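You operate a simulated robot arm through the tools that you are given. There is no shell and no other tool. Be economical: measure what you need, move in short steps, check, and stop when the job is done.

Carry out the task below with a simulated robot arm. There is one attempt and no reset: what you move stays moved.

TASK
Fetch the bottle that says "cocoa" from the counter by the fridge and stand it on the beige bread board. Then put one of the carrot pieces from the counter by the fridge on the potato cake there.

It is judged by the outcome, as a careful person would: the job done as asked, and still so three seconds after it is handed in. It fails if anything else is knocked over, pushed out of place, dropped, spilled or broken.

THE ROBOT
A 7-joint arm with a two-finger parallel gripper, fixed in place. Base frame: the origin is at the foot of the arm, x ahead of it, y to its left, z up; the work surface is at about z = 0. Lengths are in m, angles in rad, forces in N, time in s.
With the tool pointing down near the work surface it reaches from about 0.24 to 0.62 m from the base axis. Its first joint turns from -1.152 to 1.152 rad. Payload 2.6 kg.
Tool frame: the origin (TCP) lies between the finger pads and is the grasp point; the fingertips stand 0.03 m ahead of it; z points along the fingers, y is the line along which they close. The gripper opens to 0.094 m. The fingers are 0.028 m wide and 0.01 m thick; the gripper's body (0.05 by 0.096 m) begins 0.055 m behind the TCP.
Orientation is that of the tool frame in the base frame, as a unit quaternion [x, y, z, w]. With the fingers straight down and closing along the base's y, the tool's x points along the base's -x, its y along +y and its z along -z.

THE INTERFACE
- The arm moves only by the tool servo_tool. Its arguments are lists of equal length, an entry for each row: "hand": the opening, from 0 (shut) to 1 (fully open); "delta_pos": the shift along the tool's x, y, z in m, a list of three; "turn": the turn, a rotation vector about the tool's x, y, z in rad, a list of three. In form: {"hand": [hand, ...], "delta_pos": [[tx, ty, tz], ...], "turn": [[rx, ry, rz], ...]}. A call has 1 to 10 rows; each row is the pose to reach, as a shift and turn from the pose commanded when the call began, along the tool's axes at that moment. A row lasts 0.2 s, in which the tool goes at most 0.05 m and 0.15 rad; a call with a longer step from one row to the next is refused whole, and so is a gripper value outside its range. A pose out of reach is approached as far as the arm can. The call stops where the force on the tool passes 40 N (or 10 N more than at its start, if that is more) or the arm is blocked; 0.2 s more then pass. The fingers move at their own pace (about 0.072 m/s each) and stop on an object; they squeeze with about 27 N. The grip force told is the motor's: it shows also when the fingers shut on nothing. Time passes only in rows, and 0.2 s behind the last, so rows that repeat a pose let the fingers close. It gives the time, the measured TCP pose, the force on the tool (base axes), the opening and the grip force at its end, in the units of the frame above (readings bear some noise), and new pictures: "views" is both (left out), scene, wrist or none.
- Cameras (640 x 400 px; columns grow to the right, rows downward): "scene" is fixed at [0.0444, 0.4348, 0.5676]; the picture's right is [-0.82, -0.57, 0.00], its down [-0.40, 0.56, -0.73] and it looks along [0.42, -0.59, -0.69] (base axes); focal length 315 px, centre (320, 200). "wrist" rides on the gripper at [-0.037, 0, -0.058] in the tool frame; the picture's right is [0.00, -1.00, 0.00], its down [0.97, 0.00, -0.24] and it looks along [0.24, 0.00, 0.97] (tool axes); focal length 218 px, centre (320, 200).
- probe_pixels(camera, pixels): for up to 12 pixels [column, row] of the newest picture of that camera ("zoom" is the newest enlarged one), the place [x, y, z] in the base frame of the surface seen there, good to about 0.002 m, but the place of the scene camera against the robot may be out by one fixed shift of up to 0.025 m in any direction. No time passes.
- inspect(camera, box): a new picture of the part [left, top, right, bottom] of that camera's present view, enlarged. No time passes.
- hand_in(): hands the job in; it is judged then, once.

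Work in short steps. Measure before you move; look again where a grasp or a placing could have gone wrong, and mend it. You have 80 turns and 120 pictures in all, the two below and enlarged ones among them. Open the gripper and draw the arm clear of the work before you hand the job in, unless the task says otherwise; then end with one line.

The tools are called after "Request:" as name(argument=value, ...) on one line, values as JSON. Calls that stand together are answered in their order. servo_tool: Moves the arm, as the interface text tells. Its arguments: {"type":"object","properties":{"hand":{"type":"array","items":{"type":"number"}},"delta_pos":{"type":"array","items":{"type":"array","items":{"type":"number"}}},"turn":{"type":"array","items":{"type":"array","items":{"type":"number"}}},"views":{"type":"string","enum":["both","scene","wrist","none"]}},"required":["hand","delta_pos","turn"]} The other tools are called the same way: probe_pixels (camera, pixels) gives the place of the surface under pixels of a picture; inspect (camera, box) takes an enlarged picture of a part of a camera's view; hand_in () hands the job in.

At the start:

```text
t: 0.0
tcp_pos: [0.3108, 0.1402, 0.3086]
tool_rot: [0.0, 1.0, 0.001, 0.0]
ft_force: [-0.2, 0.2, -0.1]
gripper_width: 0.0939
grasp_force: 0.0
```

scene: 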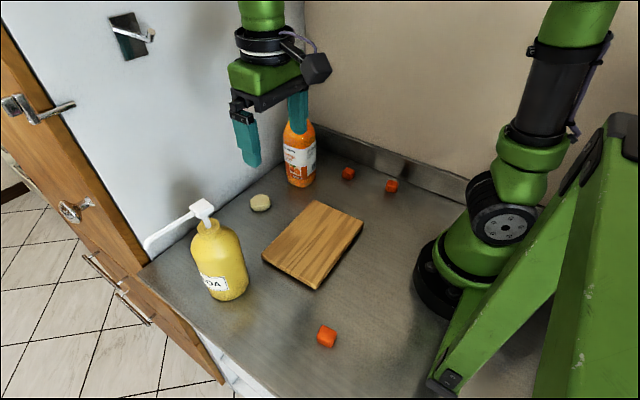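
wrist: 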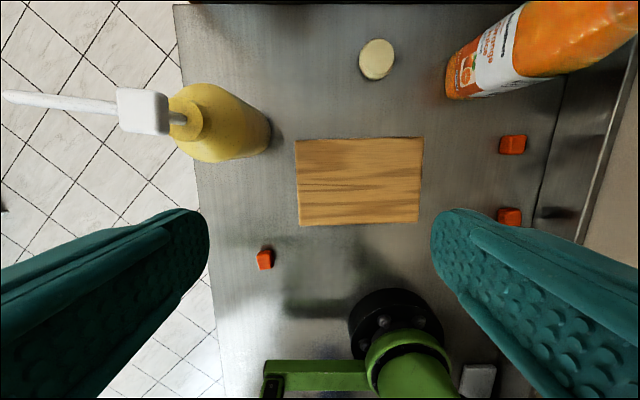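

The yellow pump bottle is near wrist pixel (220,125), with the board, potato cake and carrots around it. I'll zoom in on the bottle label and probe the objects.

Request:
inspect(camera="scene", box=[140, 180, 300, 310])

Request:
probe_pixels(camera="wrist", pixels=[[145, 110], [200, 95], [225, 125], [255, 130], [297, 141], [422, 138], [420, 222], [300, 225], [376, 59], [265, 258], [512, 143], [510, 215]])

Request:
probe_pixels(camera="scene", pixels=[[203, 208], [207, 222], [170, 232], [215, 240], [220, 270], [228, 298], [313, 245], [260, 202], [326, 335], [348, 172], [392, 185], [264, 257]])

```text
3.08 times, centred on (220, 245) of scene
```

zoom: 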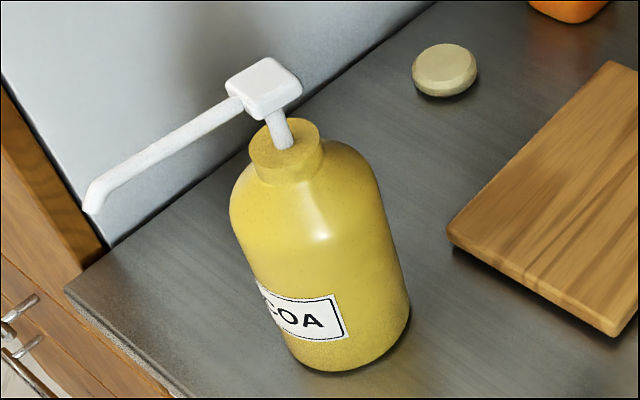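

```text
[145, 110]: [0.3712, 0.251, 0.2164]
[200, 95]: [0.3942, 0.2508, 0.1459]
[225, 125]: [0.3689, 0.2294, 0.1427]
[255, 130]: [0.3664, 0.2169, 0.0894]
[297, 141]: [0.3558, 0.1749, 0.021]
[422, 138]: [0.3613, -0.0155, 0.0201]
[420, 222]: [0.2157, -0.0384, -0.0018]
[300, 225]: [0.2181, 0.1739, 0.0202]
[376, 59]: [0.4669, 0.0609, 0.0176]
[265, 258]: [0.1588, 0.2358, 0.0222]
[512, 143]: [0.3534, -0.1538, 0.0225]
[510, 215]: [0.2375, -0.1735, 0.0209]
```

```text
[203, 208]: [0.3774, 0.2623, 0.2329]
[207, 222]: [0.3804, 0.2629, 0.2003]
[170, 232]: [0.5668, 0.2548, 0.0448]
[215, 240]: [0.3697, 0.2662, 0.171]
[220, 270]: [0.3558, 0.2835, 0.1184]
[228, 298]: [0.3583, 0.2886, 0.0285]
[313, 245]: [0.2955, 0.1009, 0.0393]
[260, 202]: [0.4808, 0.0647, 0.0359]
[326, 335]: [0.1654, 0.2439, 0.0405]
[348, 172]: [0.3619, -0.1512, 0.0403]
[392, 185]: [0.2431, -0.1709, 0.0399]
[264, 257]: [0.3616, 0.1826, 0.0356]
```

The label ends in "COA" and the other bottle is orange juice, so this is the cocoa bottle. Next I'll measure the pump and neck in detail.

Request:
probe_pixels(camera="zoom", pixels=[[262, 75], [285, 105], [280, 130], [300, 125], [275, 150], [255, 165], [322, 150], [290, 178], [90, 200], [170, 140], [285, 200], [300, 225]])

Request:
inspect(camera="wrist", box=[0, 50, 320, 250])

```text
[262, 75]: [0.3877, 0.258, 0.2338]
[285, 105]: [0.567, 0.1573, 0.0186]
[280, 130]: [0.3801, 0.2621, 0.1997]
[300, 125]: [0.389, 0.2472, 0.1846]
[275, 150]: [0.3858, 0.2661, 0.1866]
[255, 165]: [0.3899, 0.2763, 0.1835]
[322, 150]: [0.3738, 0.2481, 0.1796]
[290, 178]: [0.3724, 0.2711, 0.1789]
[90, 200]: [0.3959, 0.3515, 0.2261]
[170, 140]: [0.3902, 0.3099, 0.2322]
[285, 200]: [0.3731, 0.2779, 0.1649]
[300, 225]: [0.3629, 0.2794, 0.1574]
```

```text
2.00 times, centred on (160, 150) of wrist
```

zoom: 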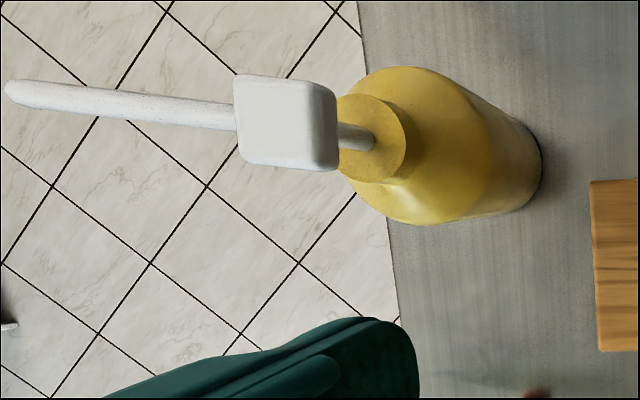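

Neck centre is about (0.371, 0.256), z 0.147–0.168, with the pump head top at 0.216. I'll go above it and turn the tool so the fingers close along x, which puts the camera on the side away from the spout.

Request:
servo_tool(hand=[1, 1, 1, 1, 1, 1, 1, 1, 1, 1], delta_pos=[[-0.006, 0.011, 0], [-0.012, 0.022, 0], [-0.018, 0.033, 0], [-0.024, 0.044, 0], [-0.03, 0.055, 0], [-0.036, 0.066, 0], [-0.042, 0.077, 0], [-0.048, 0.088, 0], [-0.054, 0.1, 0], [-0.06, 0.115, 0]], turn=[[0, 0, 0.15], [0, 0, 0.3], [0, 0, 0.45], [0, 0, 0.6], [0, 0, 0.75], [0, 0, 0.9], [0, 0, 1.05], [0, 0, 1.2], [0, 0, 1.35], [0, 0, 1.495]], views="both")

```text
t: 2.2
tcp_pos: [0.372, 0.2562, 0.3085]
tool_rot: [0.681, 0.732, -0.001, 0.0]
ft_force: [-0.3, -0.4, 0.4]
gripper_width: 0.0942
grasp_force: 0.0
```

scene: 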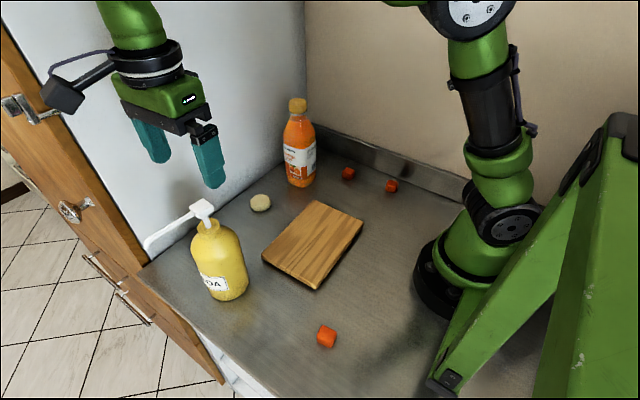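
wrist: 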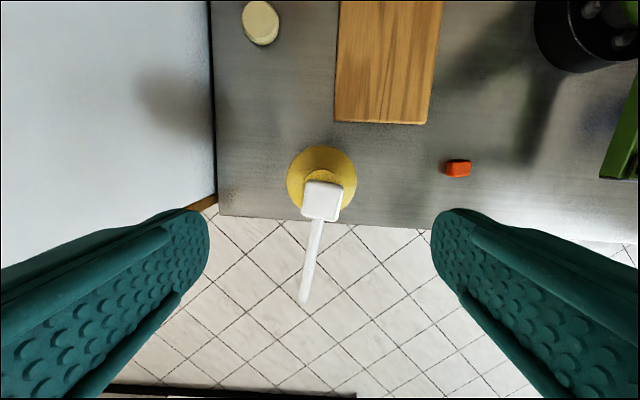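

The bottle is centred between the fingers (neck near column 322). I'll check the heights with the wrist camera before descending.

Request:
probe_pixels(camera="wrist", pixels=[[322, 174], [308, 178], [335, 178], [321, 165], [322, 155], [300, 165], [343, 165], [322, 200], [304, 205], [340, 207], [289, 180], [355, 180]])

Request:
inspect(camera="wrist", box=[270, 130, 370, 230])

```text
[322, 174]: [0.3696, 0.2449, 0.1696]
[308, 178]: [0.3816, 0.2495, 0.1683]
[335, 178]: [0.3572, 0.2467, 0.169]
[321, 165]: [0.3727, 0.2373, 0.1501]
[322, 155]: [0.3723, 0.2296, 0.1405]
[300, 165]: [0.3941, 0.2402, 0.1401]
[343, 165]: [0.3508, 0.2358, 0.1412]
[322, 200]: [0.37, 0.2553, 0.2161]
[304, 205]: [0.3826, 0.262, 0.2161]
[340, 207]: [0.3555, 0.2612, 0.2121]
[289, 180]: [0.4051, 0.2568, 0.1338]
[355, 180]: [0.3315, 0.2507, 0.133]
```

```text
4.00 times, centred on (320, 180) of wrist
```

zoom: 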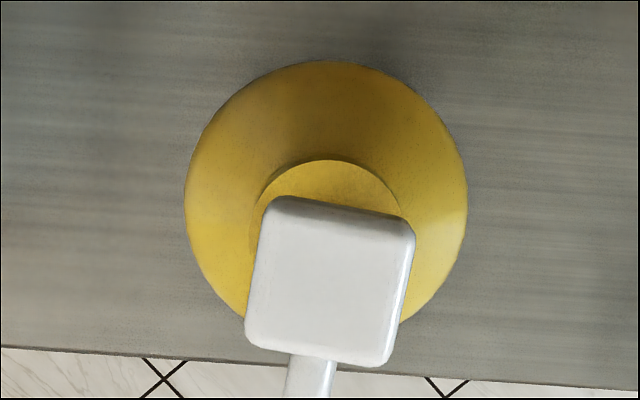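

Neck top is at 0.169 and the shoulder at about 0.148, centred at x≈0.370, y≈0.257. I'll descend to TCP z≈0.181.

Request:
servo_tool(hand=[1, 1, 1, 1, 1, 1], delta_pos=[[0.001, -0.002, 0.03], [0.001, -0.002, 0.06], [0.001, -0.002, 0.085], [0.001, -0.002, 0.105], [0.001, -0.002, 0.12], [0.001, -0.002, 0.1275]], turn=[[0, 0, 0], [0, 0, 0], [0, 0, 0], [0, 0, 0], [0, 0, 0], [0, 0, 0]], views="both")

```text
t: 3.6
tcp_pos: [0.3677, 0.2563, 0.1793]
tool_rot: [0.68, 0.734, 0.0, 0.001]
ft_force: [-0.5, 0.1, 0.1]
gripper_width: 0.0941
grasp_force: 0.0
```

scene: 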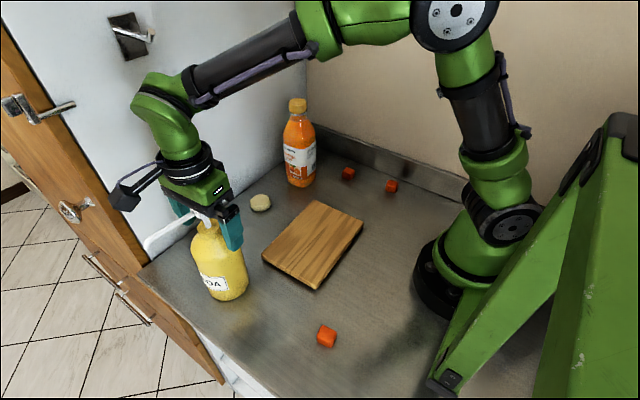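
wrist: 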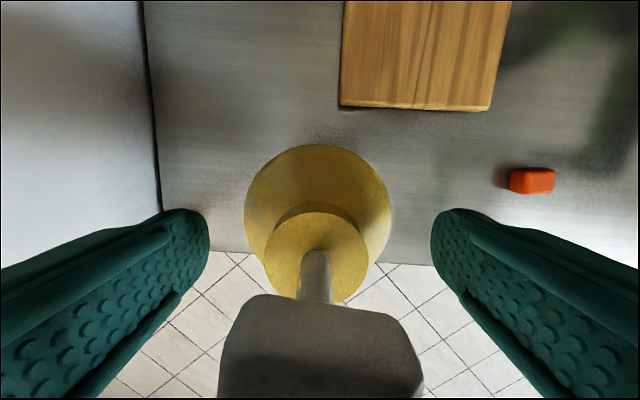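

The neck sits around column 316, well between the fingers. I'll trim 2 mm and close.

Request:
servo_tool(hand=[1, 0, 0, 0, 0, 0], delta_pos=[[0, 0.002, 0], [0, 0.002, 0], [0, 0.002, 0], [0, 0.002, 0], [0, 0.002, 0], [0, 0.002, 0]], turn=[[0, 0, 0], [0, 0, 0], [0, 0, 0], [0, 0, 0], [0, 0, 0], [0, 0, 0]], views="both")

```text
t: 5.0
tcp_pos: [0.3709, 0.2555, 0.1822]
tool_rot: [0.68, 0.733, 0.003, 0.0]
ft_force: [-6.1, -3.3, 31.4]
gripper_width: 0.0407
grasp_force: 26.3
```

scene: 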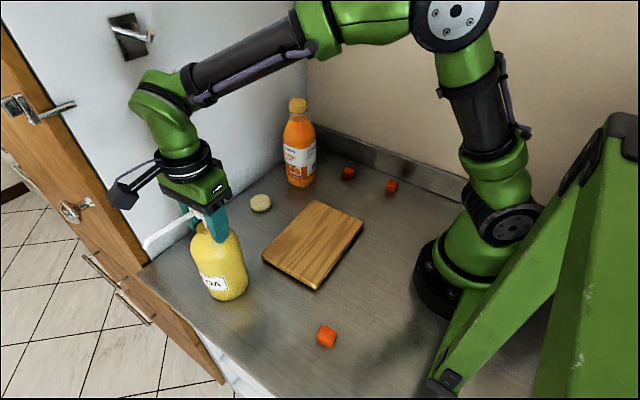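
wrist: 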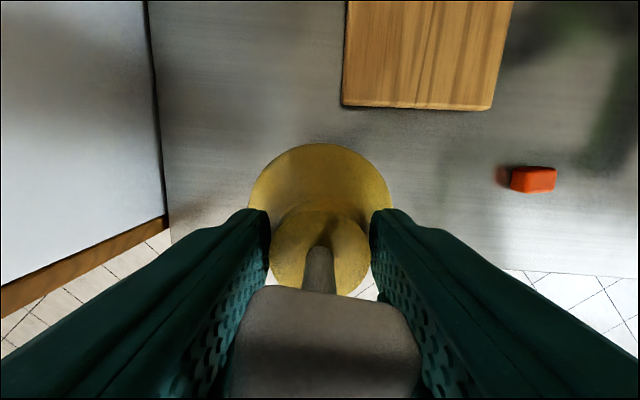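

The 31 N upward force means the fingertips are bearing on the shoulder. I'll ease open, raise 5 mm, and regrip.

Request:
servo_tool(hand=[0.6, 0.6, 0.6, 0, 0, 0, 0], delta_pos=[[0, 0, 0], [0, 0, -0.005], [0, 0, -0.005], [0, 0, -0.005], [0, 0, -0.005], [0, 0, -0.005], [0, 0, -0.005]], turn=[[0, 0, 0], [0, 0, 0], [0, 0, 0], [0, 0, 0], [0, 0, 0], [0, 0, 0], [0, 0, 0]], views="wrist")

```text
t: 6.6
tcp_pos: [0.3696, 0.257, 0.1854]
tool_rot: [0.68, 0.733, 0.0, 0.0]
ft_force: [0.0, 0.2, 0.3]
gripper_width: 0.0364
grasp_force: 27.1
```

wrist: 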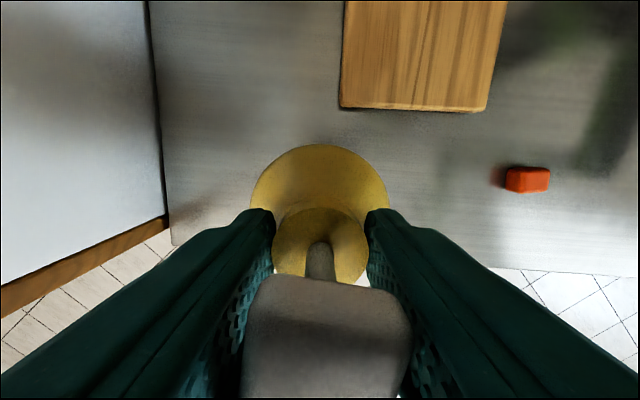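

The grip is clean: width 0.0364 on the neck and no external force. I'll lift 5 cm.

Request:
servo_tool(hand=[0, 0, 0, 0, 0, 0], delta_pos=[[0, 0, -0.006], [0, 0, -0.015], [0, 0, -0.025], [0, 0, -0.035], [0, 0, -0.045], [0, 0, -0.05]], turn=[[0, 0, 0], [0, 0, 0], [0, 0, 0], [0, 0, 0], [0, 0, 0], [0, 0, 0]], views="both")

```text
t: 8.0
tcp_pos: [0.37, 0.2569, 0.2357]
tool_rot: [0.679, 0.734, 0.0, 0.0]
ft_force: [-0.3, -0.4, -5.1]
gripper_width: 0.0361
grasp_force: 26.8
```

scene: 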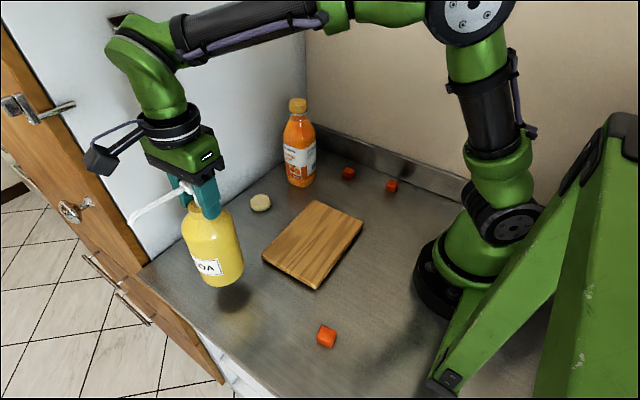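
wrist: 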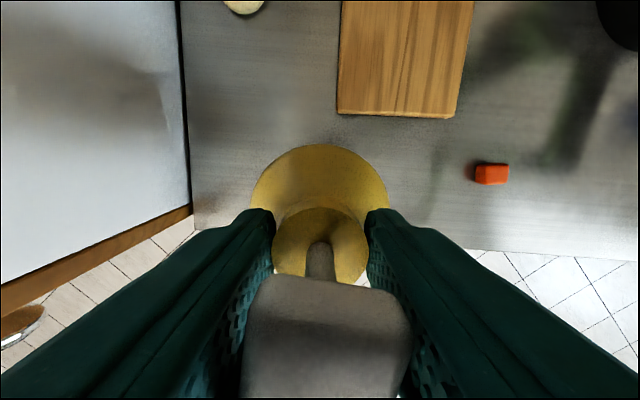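

The bottle hangs upright. I'll carry it above the board centre, around (0.288, 0.085).

Request:
servo_tool(hand=[0, 0, 0, 0, 0, 0, 0, 0, 0], delta_pos=[[-0.01, -0.006, 0], [-0.03, -0.017, 0], [-0.055, -0.032, 0], [-0.08, -0.046, 0], [-0.105, -0.061, 0], [-0.13, -0.075, 0], [-0.15, -0.087, 0], [-0.16, -0.093, 0], [-0.165, -0.0952, 0]], turn=[[0, 0, 0], [0, 0, 0], [0, 0, 0], [0, 0, 0], [0, 0, 0], [0, 0, 0], [0, 0, 0], [0, 0, 0], [0, 0, 0]], views="both")

```text
t: 10.0
tcp_pos: [0.2878, 0.0841, 0.2348]
tool_rot: [0.679, 0.734, -0.001, 0.0]
ft_force: [-0.6, -0.7, -4.6]
gripper_width: 0.0363
grasp_force: 26.6
```

scene: 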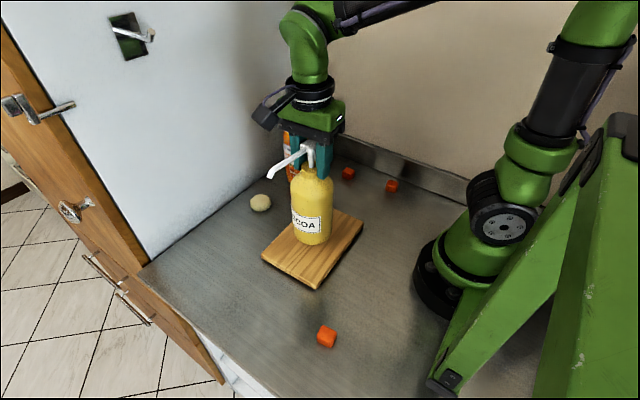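
wrist: 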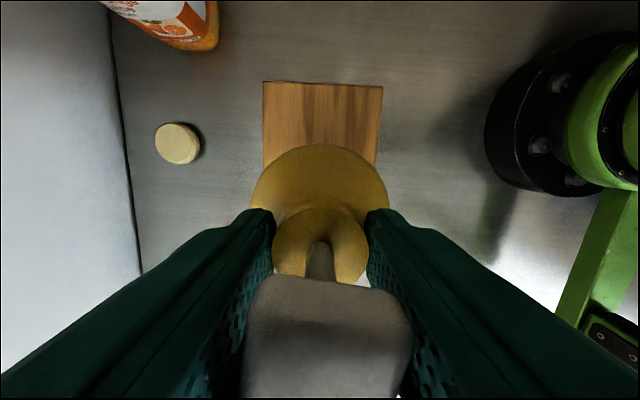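

The label now reads "COCOA" and the bottle is over the board. The board top is at 0.0205, so I'll lower to TCP z≈0.206.

Request:
servo_tool(hand=[0, 0, 0, 0, 0], delta_pos=[[0, 0, 0.01], [0, 0, 0.02], [0, 0, 0.025], [0, 0, 0.028], [0, 0, 0.0293]], turn=[[0, 0, 0], [0, 0, 0], [0, 0, 0], [0, 0, 0], [0, 0, 0]], views="scene")

```text
t: 11.2
tcp_pos: [0.2897, 0.0858, 0.2077]
tool_rot: [0.68, 0.733, 0.001, 0.0]
ft_force: [-0.7, 0.0, 4.0]
gripper_width: 0.0363
grasp_force: 27.0
```

scene: 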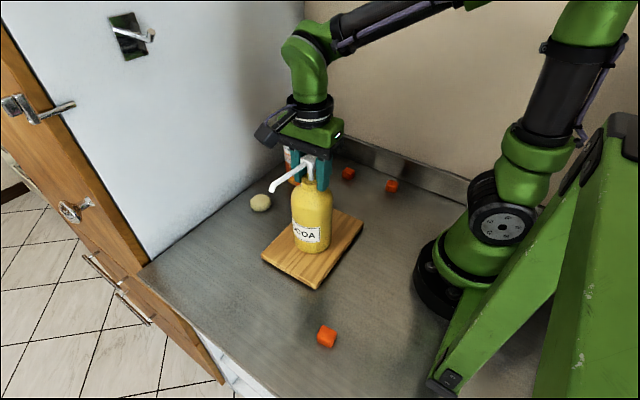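

A force of +4 N means it's standing on the board. I'll open, then rise straight up clear of the pump head.

Request:
servo_tool(hand=[1, 1, 1, 1, 1, 1, 1, 1, 1], delta_pos=[[0, 0, 0.029], [0, 0, 0.029], [0, 0, 0.029], [0, 0, 0.015], [0, 0, -0.005], [0, 0, -0.03], [0, 0, -0.055], [0, 0, -0.08], [0, 0, -0.09]], turn=[[0, 0, 0], [0, 0, 0], [0, 0, 0], [0, 0, 0], [0, 0, 0], [0, 0, 0], [0, 0, 0], [0, 0, 0], [0, 0, 0]], views="both")

```text
t: 13.2
tcp_pos: [0.2891, 0.0846, 0.2962]
tool_rot: [0.68, 0.733, 0.001, 0.0]
ft_force: [0.0, 0.3, -0.7]
gripper_width: 0.0941
grasp_force: 0.1
```

scene: 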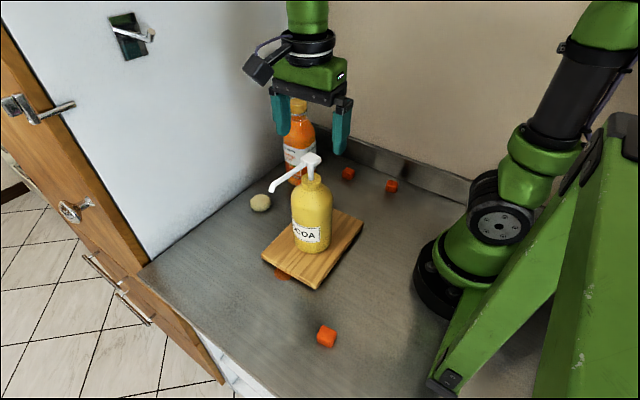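
wrist: 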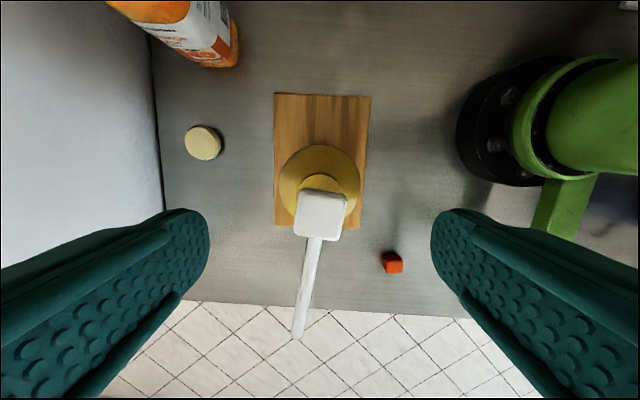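

The bottle appears to stand on the board, but there's an odd orange patch at scene (282,275). I'll zoom in on it and probe the carrots and potato cake again.

Request:
inspect(camera="scene", box=[230, 140, 420, 300])

Request:
probe_pixels(camera="wrist", pixels=[[202, 143], [186, 142], [221, 145], [203, 127], [203, 159], [391, 262], [320, 215], [300, 300]])

Request:
probe_pixels(camera="scene", pixels=[[282, 277], [348, 171], [392, 184], [260, 202], [326, 335], [312, 158]])

```text
2.50 times, centred on (325, 220) of scene
```

zoom: 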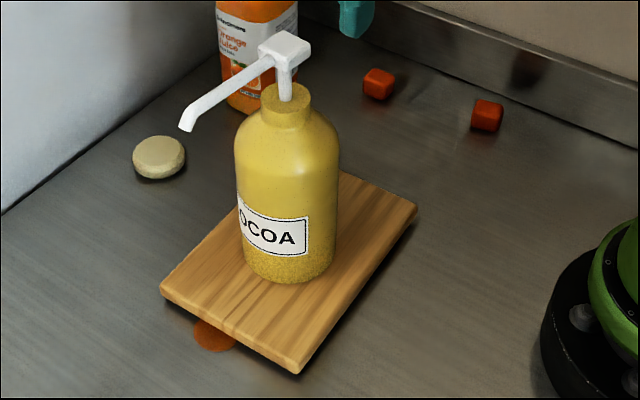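

```text
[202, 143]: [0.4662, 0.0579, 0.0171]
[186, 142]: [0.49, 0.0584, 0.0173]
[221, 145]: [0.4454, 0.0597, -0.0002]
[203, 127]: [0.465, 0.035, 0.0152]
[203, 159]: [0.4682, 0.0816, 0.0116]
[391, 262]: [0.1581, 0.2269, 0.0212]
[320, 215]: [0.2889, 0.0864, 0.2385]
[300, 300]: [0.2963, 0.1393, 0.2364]
```

```text
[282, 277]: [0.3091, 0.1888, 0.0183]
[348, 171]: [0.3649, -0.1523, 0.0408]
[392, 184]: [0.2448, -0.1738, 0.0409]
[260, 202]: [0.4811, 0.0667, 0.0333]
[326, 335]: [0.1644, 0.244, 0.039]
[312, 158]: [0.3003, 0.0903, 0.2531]
```

The orange patch lies flat on the metal at z≈0, so it's only a reflection. The bottle stands well. Now I'll locate the juice bottle and backsplash near the carrot at about (0.353, -0.154).

Request:
probe_pixels(camera="scene", pixels=[[299, 102], [300, 125], [287, 165], [302, 180], [313, 175], [370, 165], [360, 150], [348, 178], [355, 176], [342, 172], [348, 167], [355, 170]])

Request:
inspect(camera="scene", box=[280, 140, 420, 220])

```text
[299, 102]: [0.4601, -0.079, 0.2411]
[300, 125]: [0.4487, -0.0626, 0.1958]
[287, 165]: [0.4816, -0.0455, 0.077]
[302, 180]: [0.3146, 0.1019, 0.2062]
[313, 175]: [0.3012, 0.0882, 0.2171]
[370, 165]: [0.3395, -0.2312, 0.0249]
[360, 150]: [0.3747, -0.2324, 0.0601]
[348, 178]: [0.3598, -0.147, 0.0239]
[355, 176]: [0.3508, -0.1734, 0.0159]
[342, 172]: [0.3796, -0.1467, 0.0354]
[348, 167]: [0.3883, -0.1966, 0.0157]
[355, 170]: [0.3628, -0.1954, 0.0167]
```

```text
4.57 times, centred on (350, 180) of scene
```

zoom: 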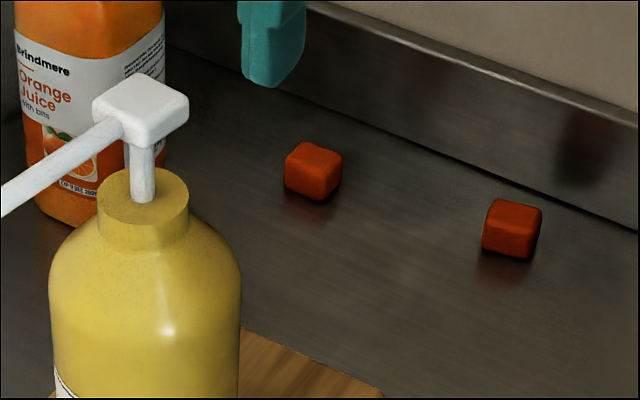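

The carrot at (0.353, -0.154) has about 10 cm clearance from the juice, whose centre is near (0.45, -0.09). I'll move above it at the current height.

Request:
servo_tool(hand=[1, 1, 1, 1, 1, 1, 1, 1], delta_pos=[[-0.02, 0.004, -0.01], [-0.055, 0.01, -0.01], [-0.095, 0.018, -0.01], [-0.135, 0.026, -0.01], [-0.175, 0.033, -0.01], [-0.21, 0.04, -0.0], [-0.232, 0.044, 0.01], [-0.2427, 0.0459, 0.02]], turn=[[0, 0, 0], [0, 0, 0], [0, 0, 0], [0, 0, 0], [0, 0, 0], [0, 0, 0], [0, 0, 0], [0, 0, 0]], views="both")

```text
t: 15.0
tcp_pos: [0.3514, -0.1538, 0.2753]
tool_rot: [0.681, 0.733, 0.001, 0.0]
ft_force: [1.7, 0.1, -0.3]
gripper_width: 0.0939
grasp_force: 0.1
```

scene: 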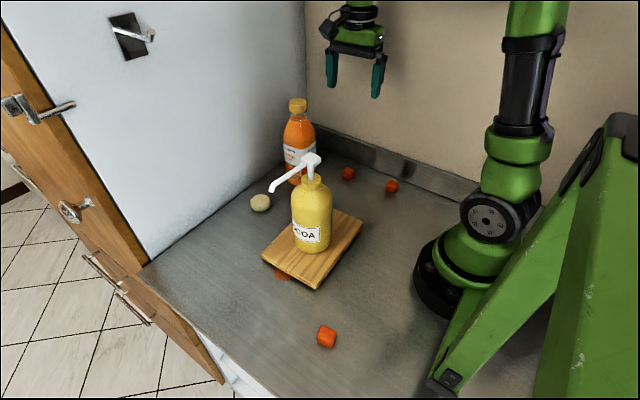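
wrist: 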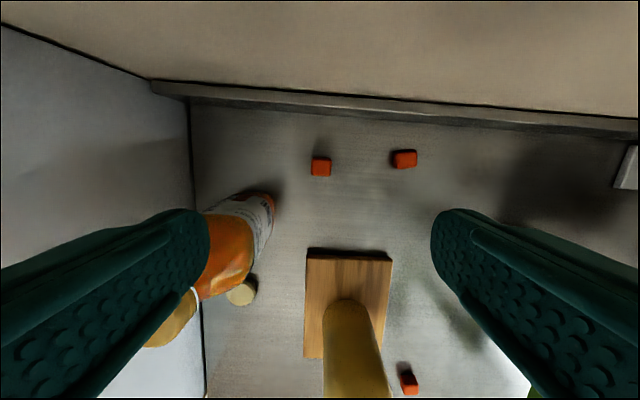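

The carrot at wrist (321,167) is square to the fingers. I'll probe its edges and the juice bottle.

Request:
probe_pixels(camera="wrist", pixels=[[321, 163], [313, 163], [329, 163], [321, 159], [321, 173], [272, 200], [255, 195], [240, 210], [235, 294]])

Request:
inspect(camera="wrist", box=[280, 130, 360, 200])

```text
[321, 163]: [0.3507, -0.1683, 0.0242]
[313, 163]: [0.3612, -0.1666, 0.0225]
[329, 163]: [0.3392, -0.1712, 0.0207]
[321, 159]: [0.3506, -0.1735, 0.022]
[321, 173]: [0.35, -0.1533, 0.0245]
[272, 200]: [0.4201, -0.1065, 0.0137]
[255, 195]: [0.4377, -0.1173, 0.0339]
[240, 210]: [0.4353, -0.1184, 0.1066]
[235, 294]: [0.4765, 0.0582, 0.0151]
```

```text
5.71 times, centred on (320, 165) of wrist
```

zoom: 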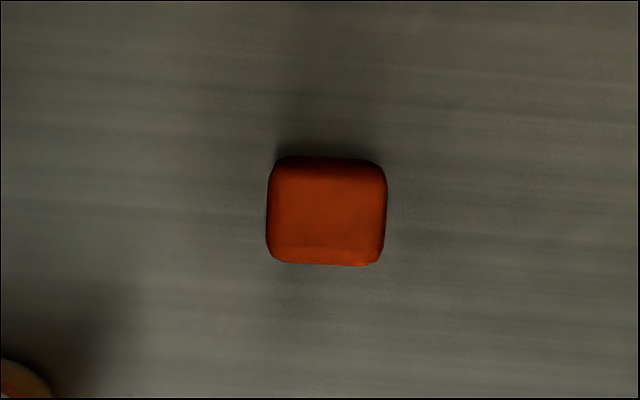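

Carrot centre is (0.350, -0.162), top 0.024. I'll narrow the hand and descend to z≈0.07 first.

Request:
servo_tool(hand=[0.65, 0.65, 0.65, 0.65, 0.65, 0.65, 0.65], delta_pos=[[-0.004, -0.001, 0.02], [-0.008, -0.001, 0.06], [-0.008, -0.001, 0.1], [-0.008, -0.001, 0.14], [-0.008, -0.001, 0.17], [-0.008, -0.001, 0.195], [-0.008, -0.001, 0.205]], turn=[[0, 0, 0], [0, 0, 0], [0, 0, 0], [0, 0, 0], [0, 0, 0], [0, 0, 0], [0, 0, 0]], views="both")

```text
t: 16.6
tcp_pos: [0.3519, -0.1631, 0.07]
tool_rot: [0.68, 0.733, -0.001, -0.001]
ft_force: [-0.2, 0.1, 0.7]
gripper_width: 0.061
grasp_force: 0.0
```

scene: 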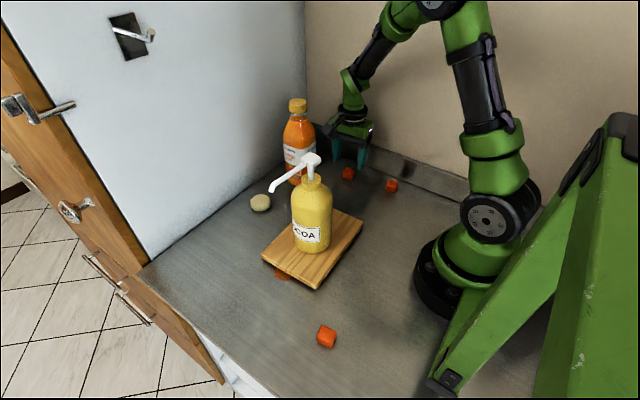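
wrist: 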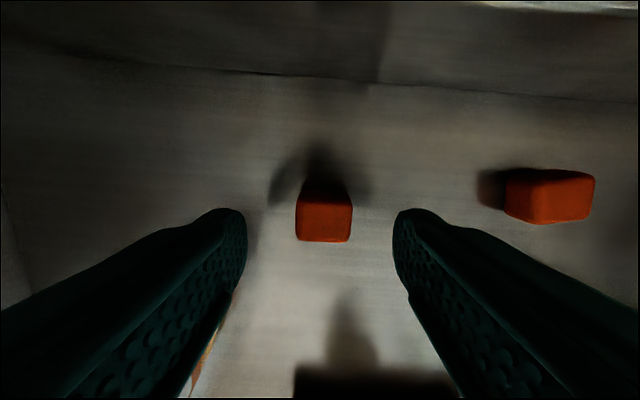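

The carrot is centred between the fingers (column 323). I'll descend to z≈0.036 and close.

Request:
servo_tool(hand=[0.65, 0.65, 0.65, 0, 0, 0, 0], delta_pos=[[0, -0.001, 0.015], [0, -0.001, 0.028], [0, -0.001, 0.034], [0, -0.001, 0.034], [0, -0.001, 0.034], [0, -0.001, 0.034], [0, -0.001, 0.034]], turn=[[0, 0, 0], [0, 0, 0], [0, 0, 0], [0, 0, 0], [0, 0, 0], [0, 0, 0], [0, 0, 0]], views="wrist")

```text
t: 18.2
tcp_pos: [0.352, -0.1632, 0.0368]
tool_rot: [0.68, 0.733, -0.001, 0.0]
ft_force: [0.8, 0.4, 0.2]
gripper_width: 0.0288
grasp_force: 26.2
```

wrist: 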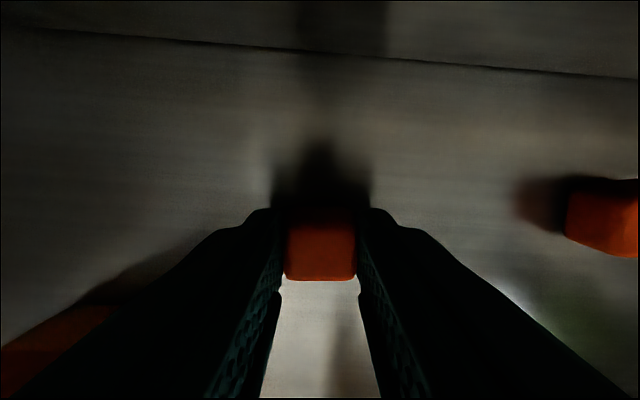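

Gripped at width 0.029. I'll lift straight up to z≈0.31.

Request:
servo_tool(hand=[0, 0, 0, 0, 0, 0, 0, 0], delta_pos=[[0, 0, -0.01], [0, 0, -0.04], [0, 0, -0.08], [0, 0, -0.125], [0, 0, -0.17], [0, 0, -0.215], [0, 0, -0.255], [0, 0, -0.275]], turn=[[0, 0, 0], [0, 0, 0], [0, 0, 0], [0, 0, 0], [0, 0, 0], [0, 0, 0], [0, 0, 0], [0, 0, 0]], views="both")

```text
t: 20.0
tcp_pos: [0.3522, -0.159, 0.3133]
tool_rot: [0.68, 0.733, 0.0, 0.0]
ft_force: [-0.1, 0.0, 0.1]
gripper_width: 0.0287
grasp_force: 26.6
```

scene: 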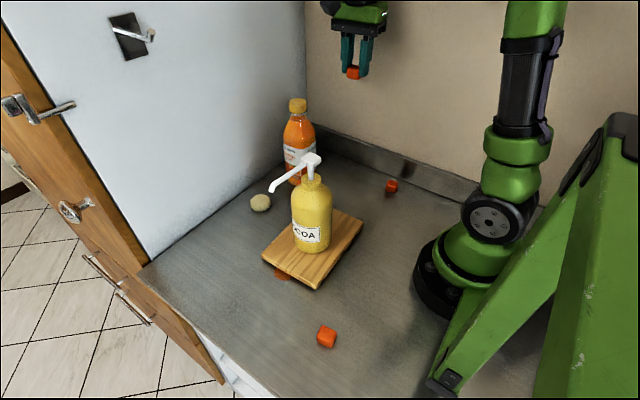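
wrist: 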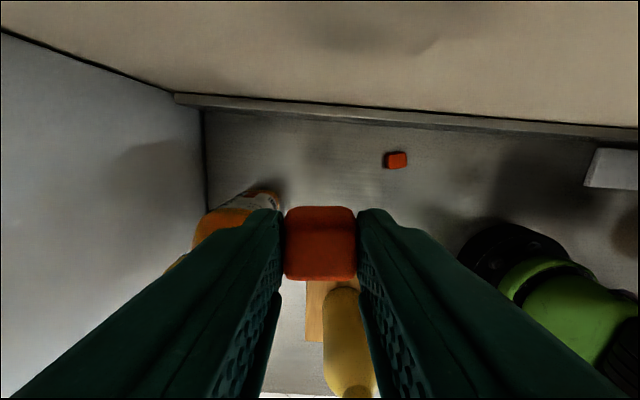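

Carrot is held. I'll move above the potato cake at (0.467, 0.058) at z≈0.31, which is above both bottle tops.

Request:
servo_tool(hand=[0, 0, 0, 0, 0, 0, 0, 0], delta_pos=[[0.015, 0.009, 0], [0.045, 0.028, 0], [0.085, 0.053, 0], [0.125, 0.078, 0], [0.16, 0.1, 0], [0.185, 0.116, 0], [0.202, 0.126, 0], [0.209, 0.131, 0]], turn=[[0, 0, 0], [0, 0, 0], [0, 0, 0], [0, 0, 0], [0, 0, 0], [0, 0, 0], [0, 0, 0], [0, 0, 0]], views="both")

```text
t: 21.8
tcp_pos: [0.4645, 0.0549, 0.3133]
tool_rot: [0.68, 0.734, 0.0, -0.001]
ft_force: [0.6, 0.3, -0.1]
gripper_width: 0.0285
grasp_force: 27.2
```

scene: 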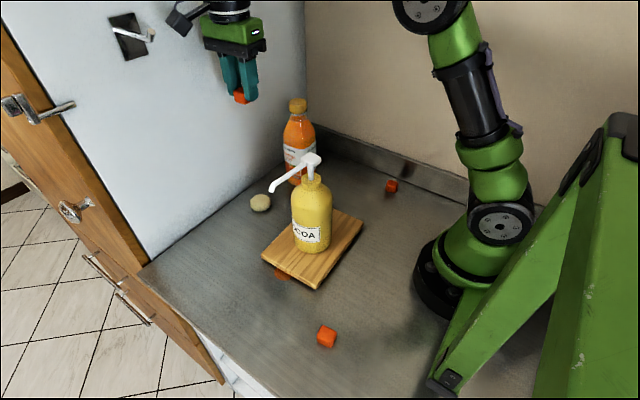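
wrist: 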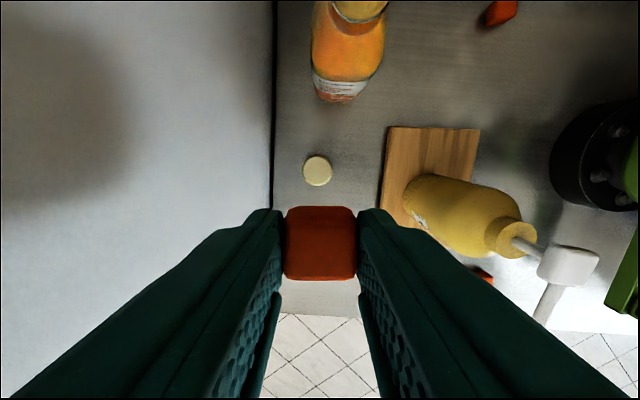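

I'll check the cake position, the carrot, and how far off the fridge wall is.

Request:
probe_pixels(camera="wrist", pixels=[[317, 170], [305, 170], [330, 170], [317, 157], [317, 184], [266, 170], [200, 100], [287, 240], [355, 240], [320, 215], [320, 275], [345, 85]])

Request:
inspect(camera="wrist", box=[270, 140, 370, 290])

```text
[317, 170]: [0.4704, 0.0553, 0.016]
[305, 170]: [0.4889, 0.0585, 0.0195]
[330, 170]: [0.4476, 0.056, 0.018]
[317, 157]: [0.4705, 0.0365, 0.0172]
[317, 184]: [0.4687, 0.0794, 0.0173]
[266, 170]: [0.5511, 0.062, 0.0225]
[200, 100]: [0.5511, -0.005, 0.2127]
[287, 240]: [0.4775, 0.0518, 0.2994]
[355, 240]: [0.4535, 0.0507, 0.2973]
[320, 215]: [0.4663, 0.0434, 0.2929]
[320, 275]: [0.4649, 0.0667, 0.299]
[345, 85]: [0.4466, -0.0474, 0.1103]
```

```text
2.67 times, centred on (320, 215) of wrist
```

zoom: 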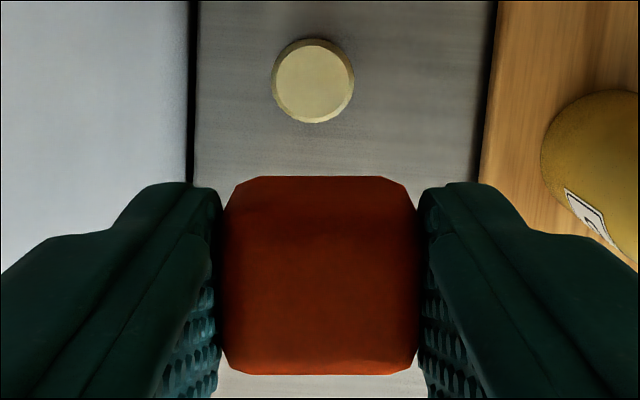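

Cake centre is (0.468, 0.058), top 0.0175, and the wall at x=0.551 leaves about 35 mm. I'll descend partway to z≈0.12 and check forearm clearance over the bottle.

Request:
servo_tool(hand=[0, 0, 0, 0, 0, 0, 0], delta_pos=[[0.003, 0.003, 0.015], [0.003, 0.003, 0.045], [0.003, 0.003, 0.08], [0.003, 0.003, 0.12], [0.003, 0.003, 0.155], [0.003, 0.003, 0.18], [0.003, 0.003, 0.193]], turn=[[0, 0, 0], [0, 0, 0], [0, 0, 0], [0, 0, 0], [0, 0, 0], [0, 0, 0], [0, 0, 0]], views="both")

```text
t: 23.4
tcp_pos: [0.4681, 0.0615, 0.1178]
tool_rot: [0.68, 0.733, 0.0, 0.0]
ft_force: [0.6, -0.2, 0.4]
gripper_width: 0.0286
grasp_force: 26.6
```

scene: 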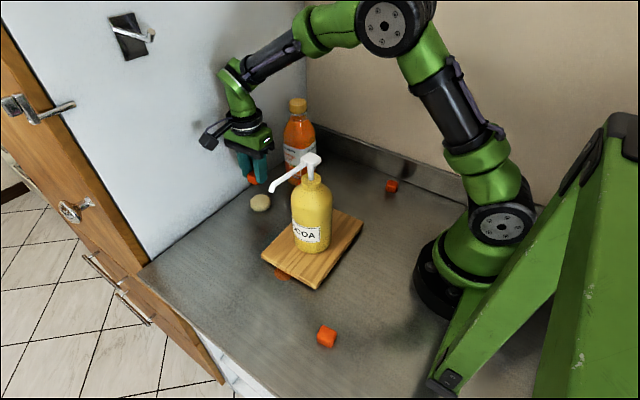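
wrist: 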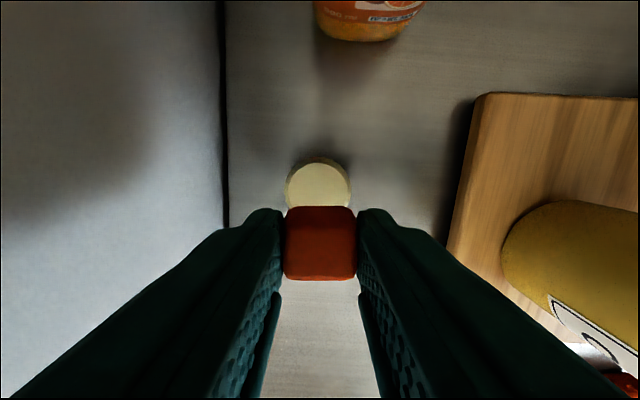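

The forearm looks well above the bottle. I'll measure that and the cake-to-carrot alignment.

Request:
probe_pixels(camera="scene", pixels=[[300, 48], [335, 40], [260, 75], [232, 90], [210, 140]])

Request:
probe_pixels(camera="wrist", pixels=[[290, 185], [348, 185], [318, 160], [318, 185], [320, 215], [320, 272], [288, 240], [352, 240]])

```text
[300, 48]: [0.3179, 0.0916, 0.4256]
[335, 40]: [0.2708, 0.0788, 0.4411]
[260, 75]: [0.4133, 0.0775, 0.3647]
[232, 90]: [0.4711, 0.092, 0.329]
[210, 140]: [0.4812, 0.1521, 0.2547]
```

```text
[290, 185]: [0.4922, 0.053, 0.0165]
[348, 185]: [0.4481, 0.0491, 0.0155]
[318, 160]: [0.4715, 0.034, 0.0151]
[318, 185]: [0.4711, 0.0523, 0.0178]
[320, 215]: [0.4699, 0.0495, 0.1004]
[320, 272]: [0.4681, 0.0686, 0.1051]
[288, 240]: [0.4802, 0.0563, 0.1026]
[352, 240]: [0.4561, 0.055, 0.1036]
```

Carrot (0.4685, 0.0585) is over the cake (0.470, 0.058), and the forearm stays about 8 cm or more above the pump. I'll lower to TCP z≈0.056.

Request:
servo_tool(hand=[0, 0, 0, 0, 0], delta_pos=[[0, 0.001, 0.02], [0, 0.001, 0.04], [0, 0.001, 0.052], [0, 0.001, 0.058], [0, 0.001, 0.061]], turn=[[0, 0, 0], [0, 0, 0], [0, 0, 0], [0, 0, 0], [0, 0, 0]], views="both")

```text
t: 24.6
tcp_pos: [0.4693, 0.0598, 0.0575]
tool_rot: [0.68, 0.733, 0.0, 0.0]
ft_force: [1.1, 0.0, 0.2]
gripper_width: 0.0286
grasp_force: 26.5
```

scene: 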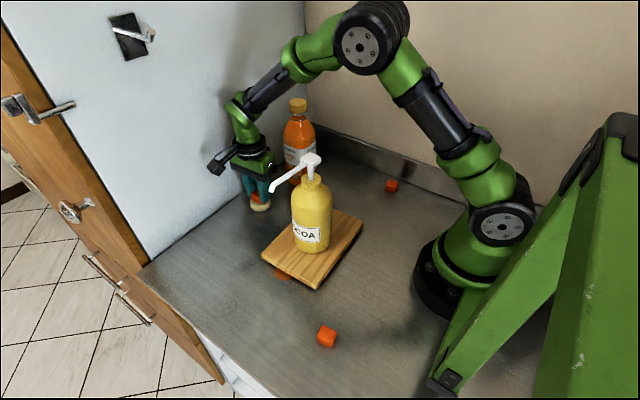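
wrist: 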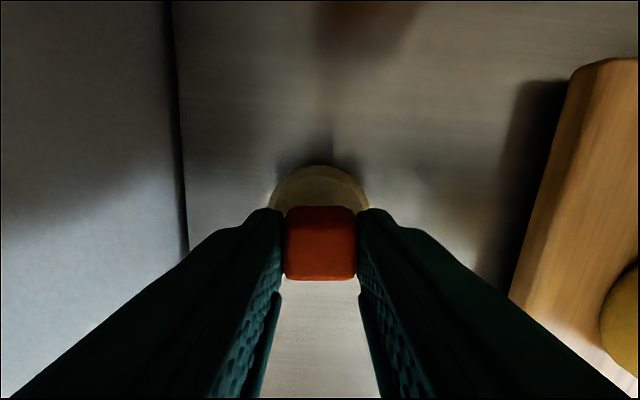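

No contact force yet. I'll lower in 1 mm steps until it touches.

Request:
servo_tool(hand=[0, 0, 0], delta_pos=[[0, 0, 0.001], [0, 0, 0.002], [0, 0, 0.0025]], turn=[[0, 0, 0], [0, 0, 0], [0, 0, 0]], views="none")

Request:
inspect(camera="scene", box=[220, 150, 300, 220])

```text
t: 25.4
tcp_pos: [0.4702, 0.0602, 0.0553]
tool_rot: [0.68, 0.733, 0.0, 0.001]
ft_force: [-0.1, -0.1, -0.9]
gripper_width: 0.0286
grasp_force: 26.8
```

```text
5.71 times, centred on (260, 185) of scene
```

zoom: 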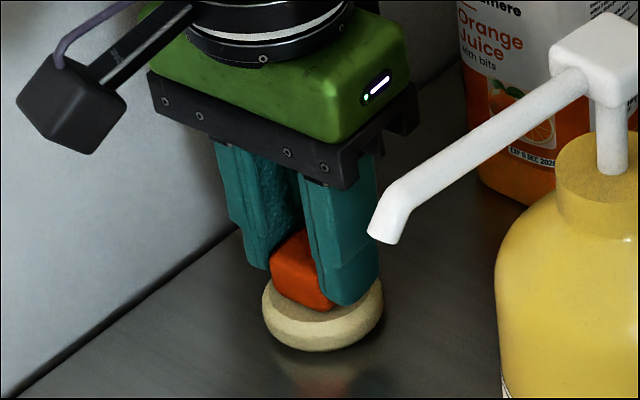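

The carrot is well over the cake. I'll lower slightly more to feel contact.

Request:
servo_tool(hand=[0, 0], delta_pos=[[0, 0, 0.001], [0, 0, 0.0015]], turn=[[0, 0, 0], [0, 0, 0]], views="none")

```text
t: 26.0
tcp_pos: [0.4705, 0.0602, 0.0544]
tool_rot: [0.679, 0.734, 0.002, 0.0]
ft_force: [-3.0, 1.2, 9.4]
gripper_width: 0.0287
grasp_force: 26.7
```

Contact is 9 N. I'll ease back 0.5 mm, open, and rise.

Request:
servo_tool(hand=[0, 0.6, 0.6, 0.6, 0.6, 0.6, 0.6, 0.6, 0.6], delta_pos=[[0, 0, -0.0007], [0, 0, -0.0007], [0, 0, -0.0007], [0, 0, -0.005], [0, 0, -0.02], [0, 0, -0.05], [0, 0, -0.09], [0, 0, -0.135], [0, 0, -0.18]], turn=[[0, 0, 0], [0, 0, 0], [0, 0, 0], [0, 0, 0], [0, 0, 0], [0, 0, 0], [0, 0, 0], [0, 0, 0], [0, 0, 0]], views="both")

Request:
inspect(camera="scene", box=[220, 140, 380, 300])

```text
t: 28.0
tcp_pos: [0.4695, 0.0643, 0.2371]
tool_rot: [0.68, 0.734, 0.0, -0.001]
ft_force: [-0.2, -0.3, -0.7]
gripper_width: 0.0564
grasp_force: 0.0
```

scene: 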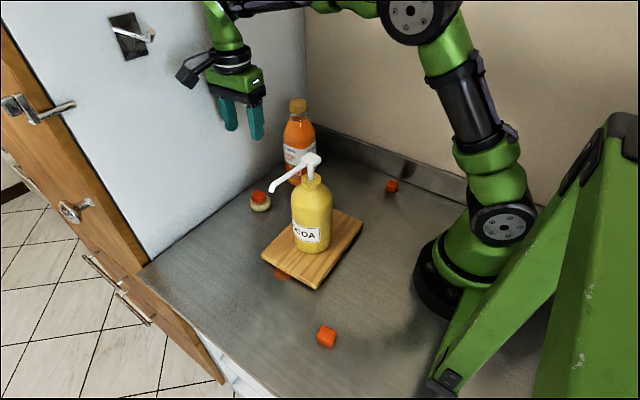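
wrist: 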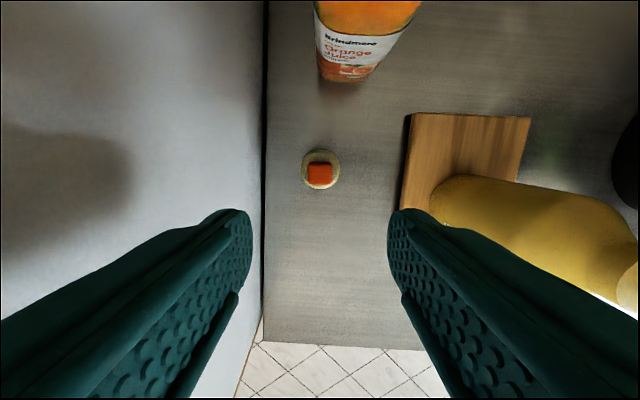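

```text
2.50 times, centred on (300, 220) of scene
```

zoom: 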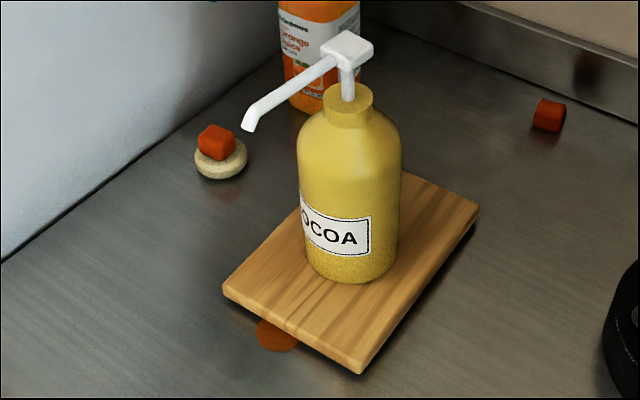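

The carrot sits on the cake and the bottle stands on the board. I'll rise further to be clear.

Request:
servo_tool(hand=[0.6, 0.6, 0.6, 0.6], delta_pos=[[0, 0, -0.03], [0, 0, -0.06], [0, 0, -0.08], [0, 0, -0.09]], turn=[[0, 0, 0], [0, 0, 0], [0, 0, 0], [0, 0, 0]], views="scene")

```text
t: 29.0
tcp_pos: [0.4691, 0.0618, 0.326]
tool_rot: [0.679, 0.734, 0.0, 0.0]
ft_force: [-0.1, 0.3, 0.1]
gripper_width: 0.0563
grasp_force: 0.1
```

scene: 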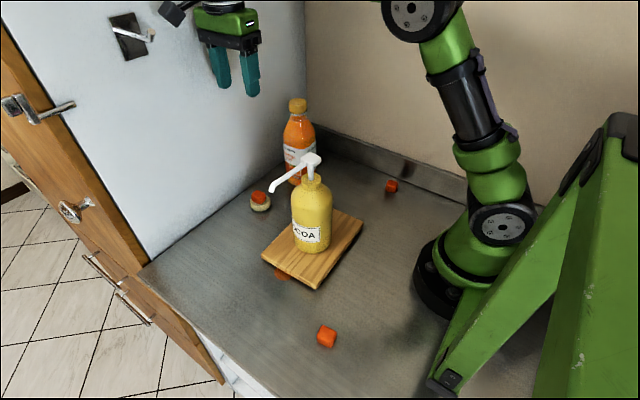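

Everything is stable, the gripper is open, and the arm is clear, so I'm handing in.

Request:
hand_in()

```text
The job is handed in.
```

The cocoa bottle is standing on the bread board, one carrot piece is on the potato cake, and nothing else was moved.
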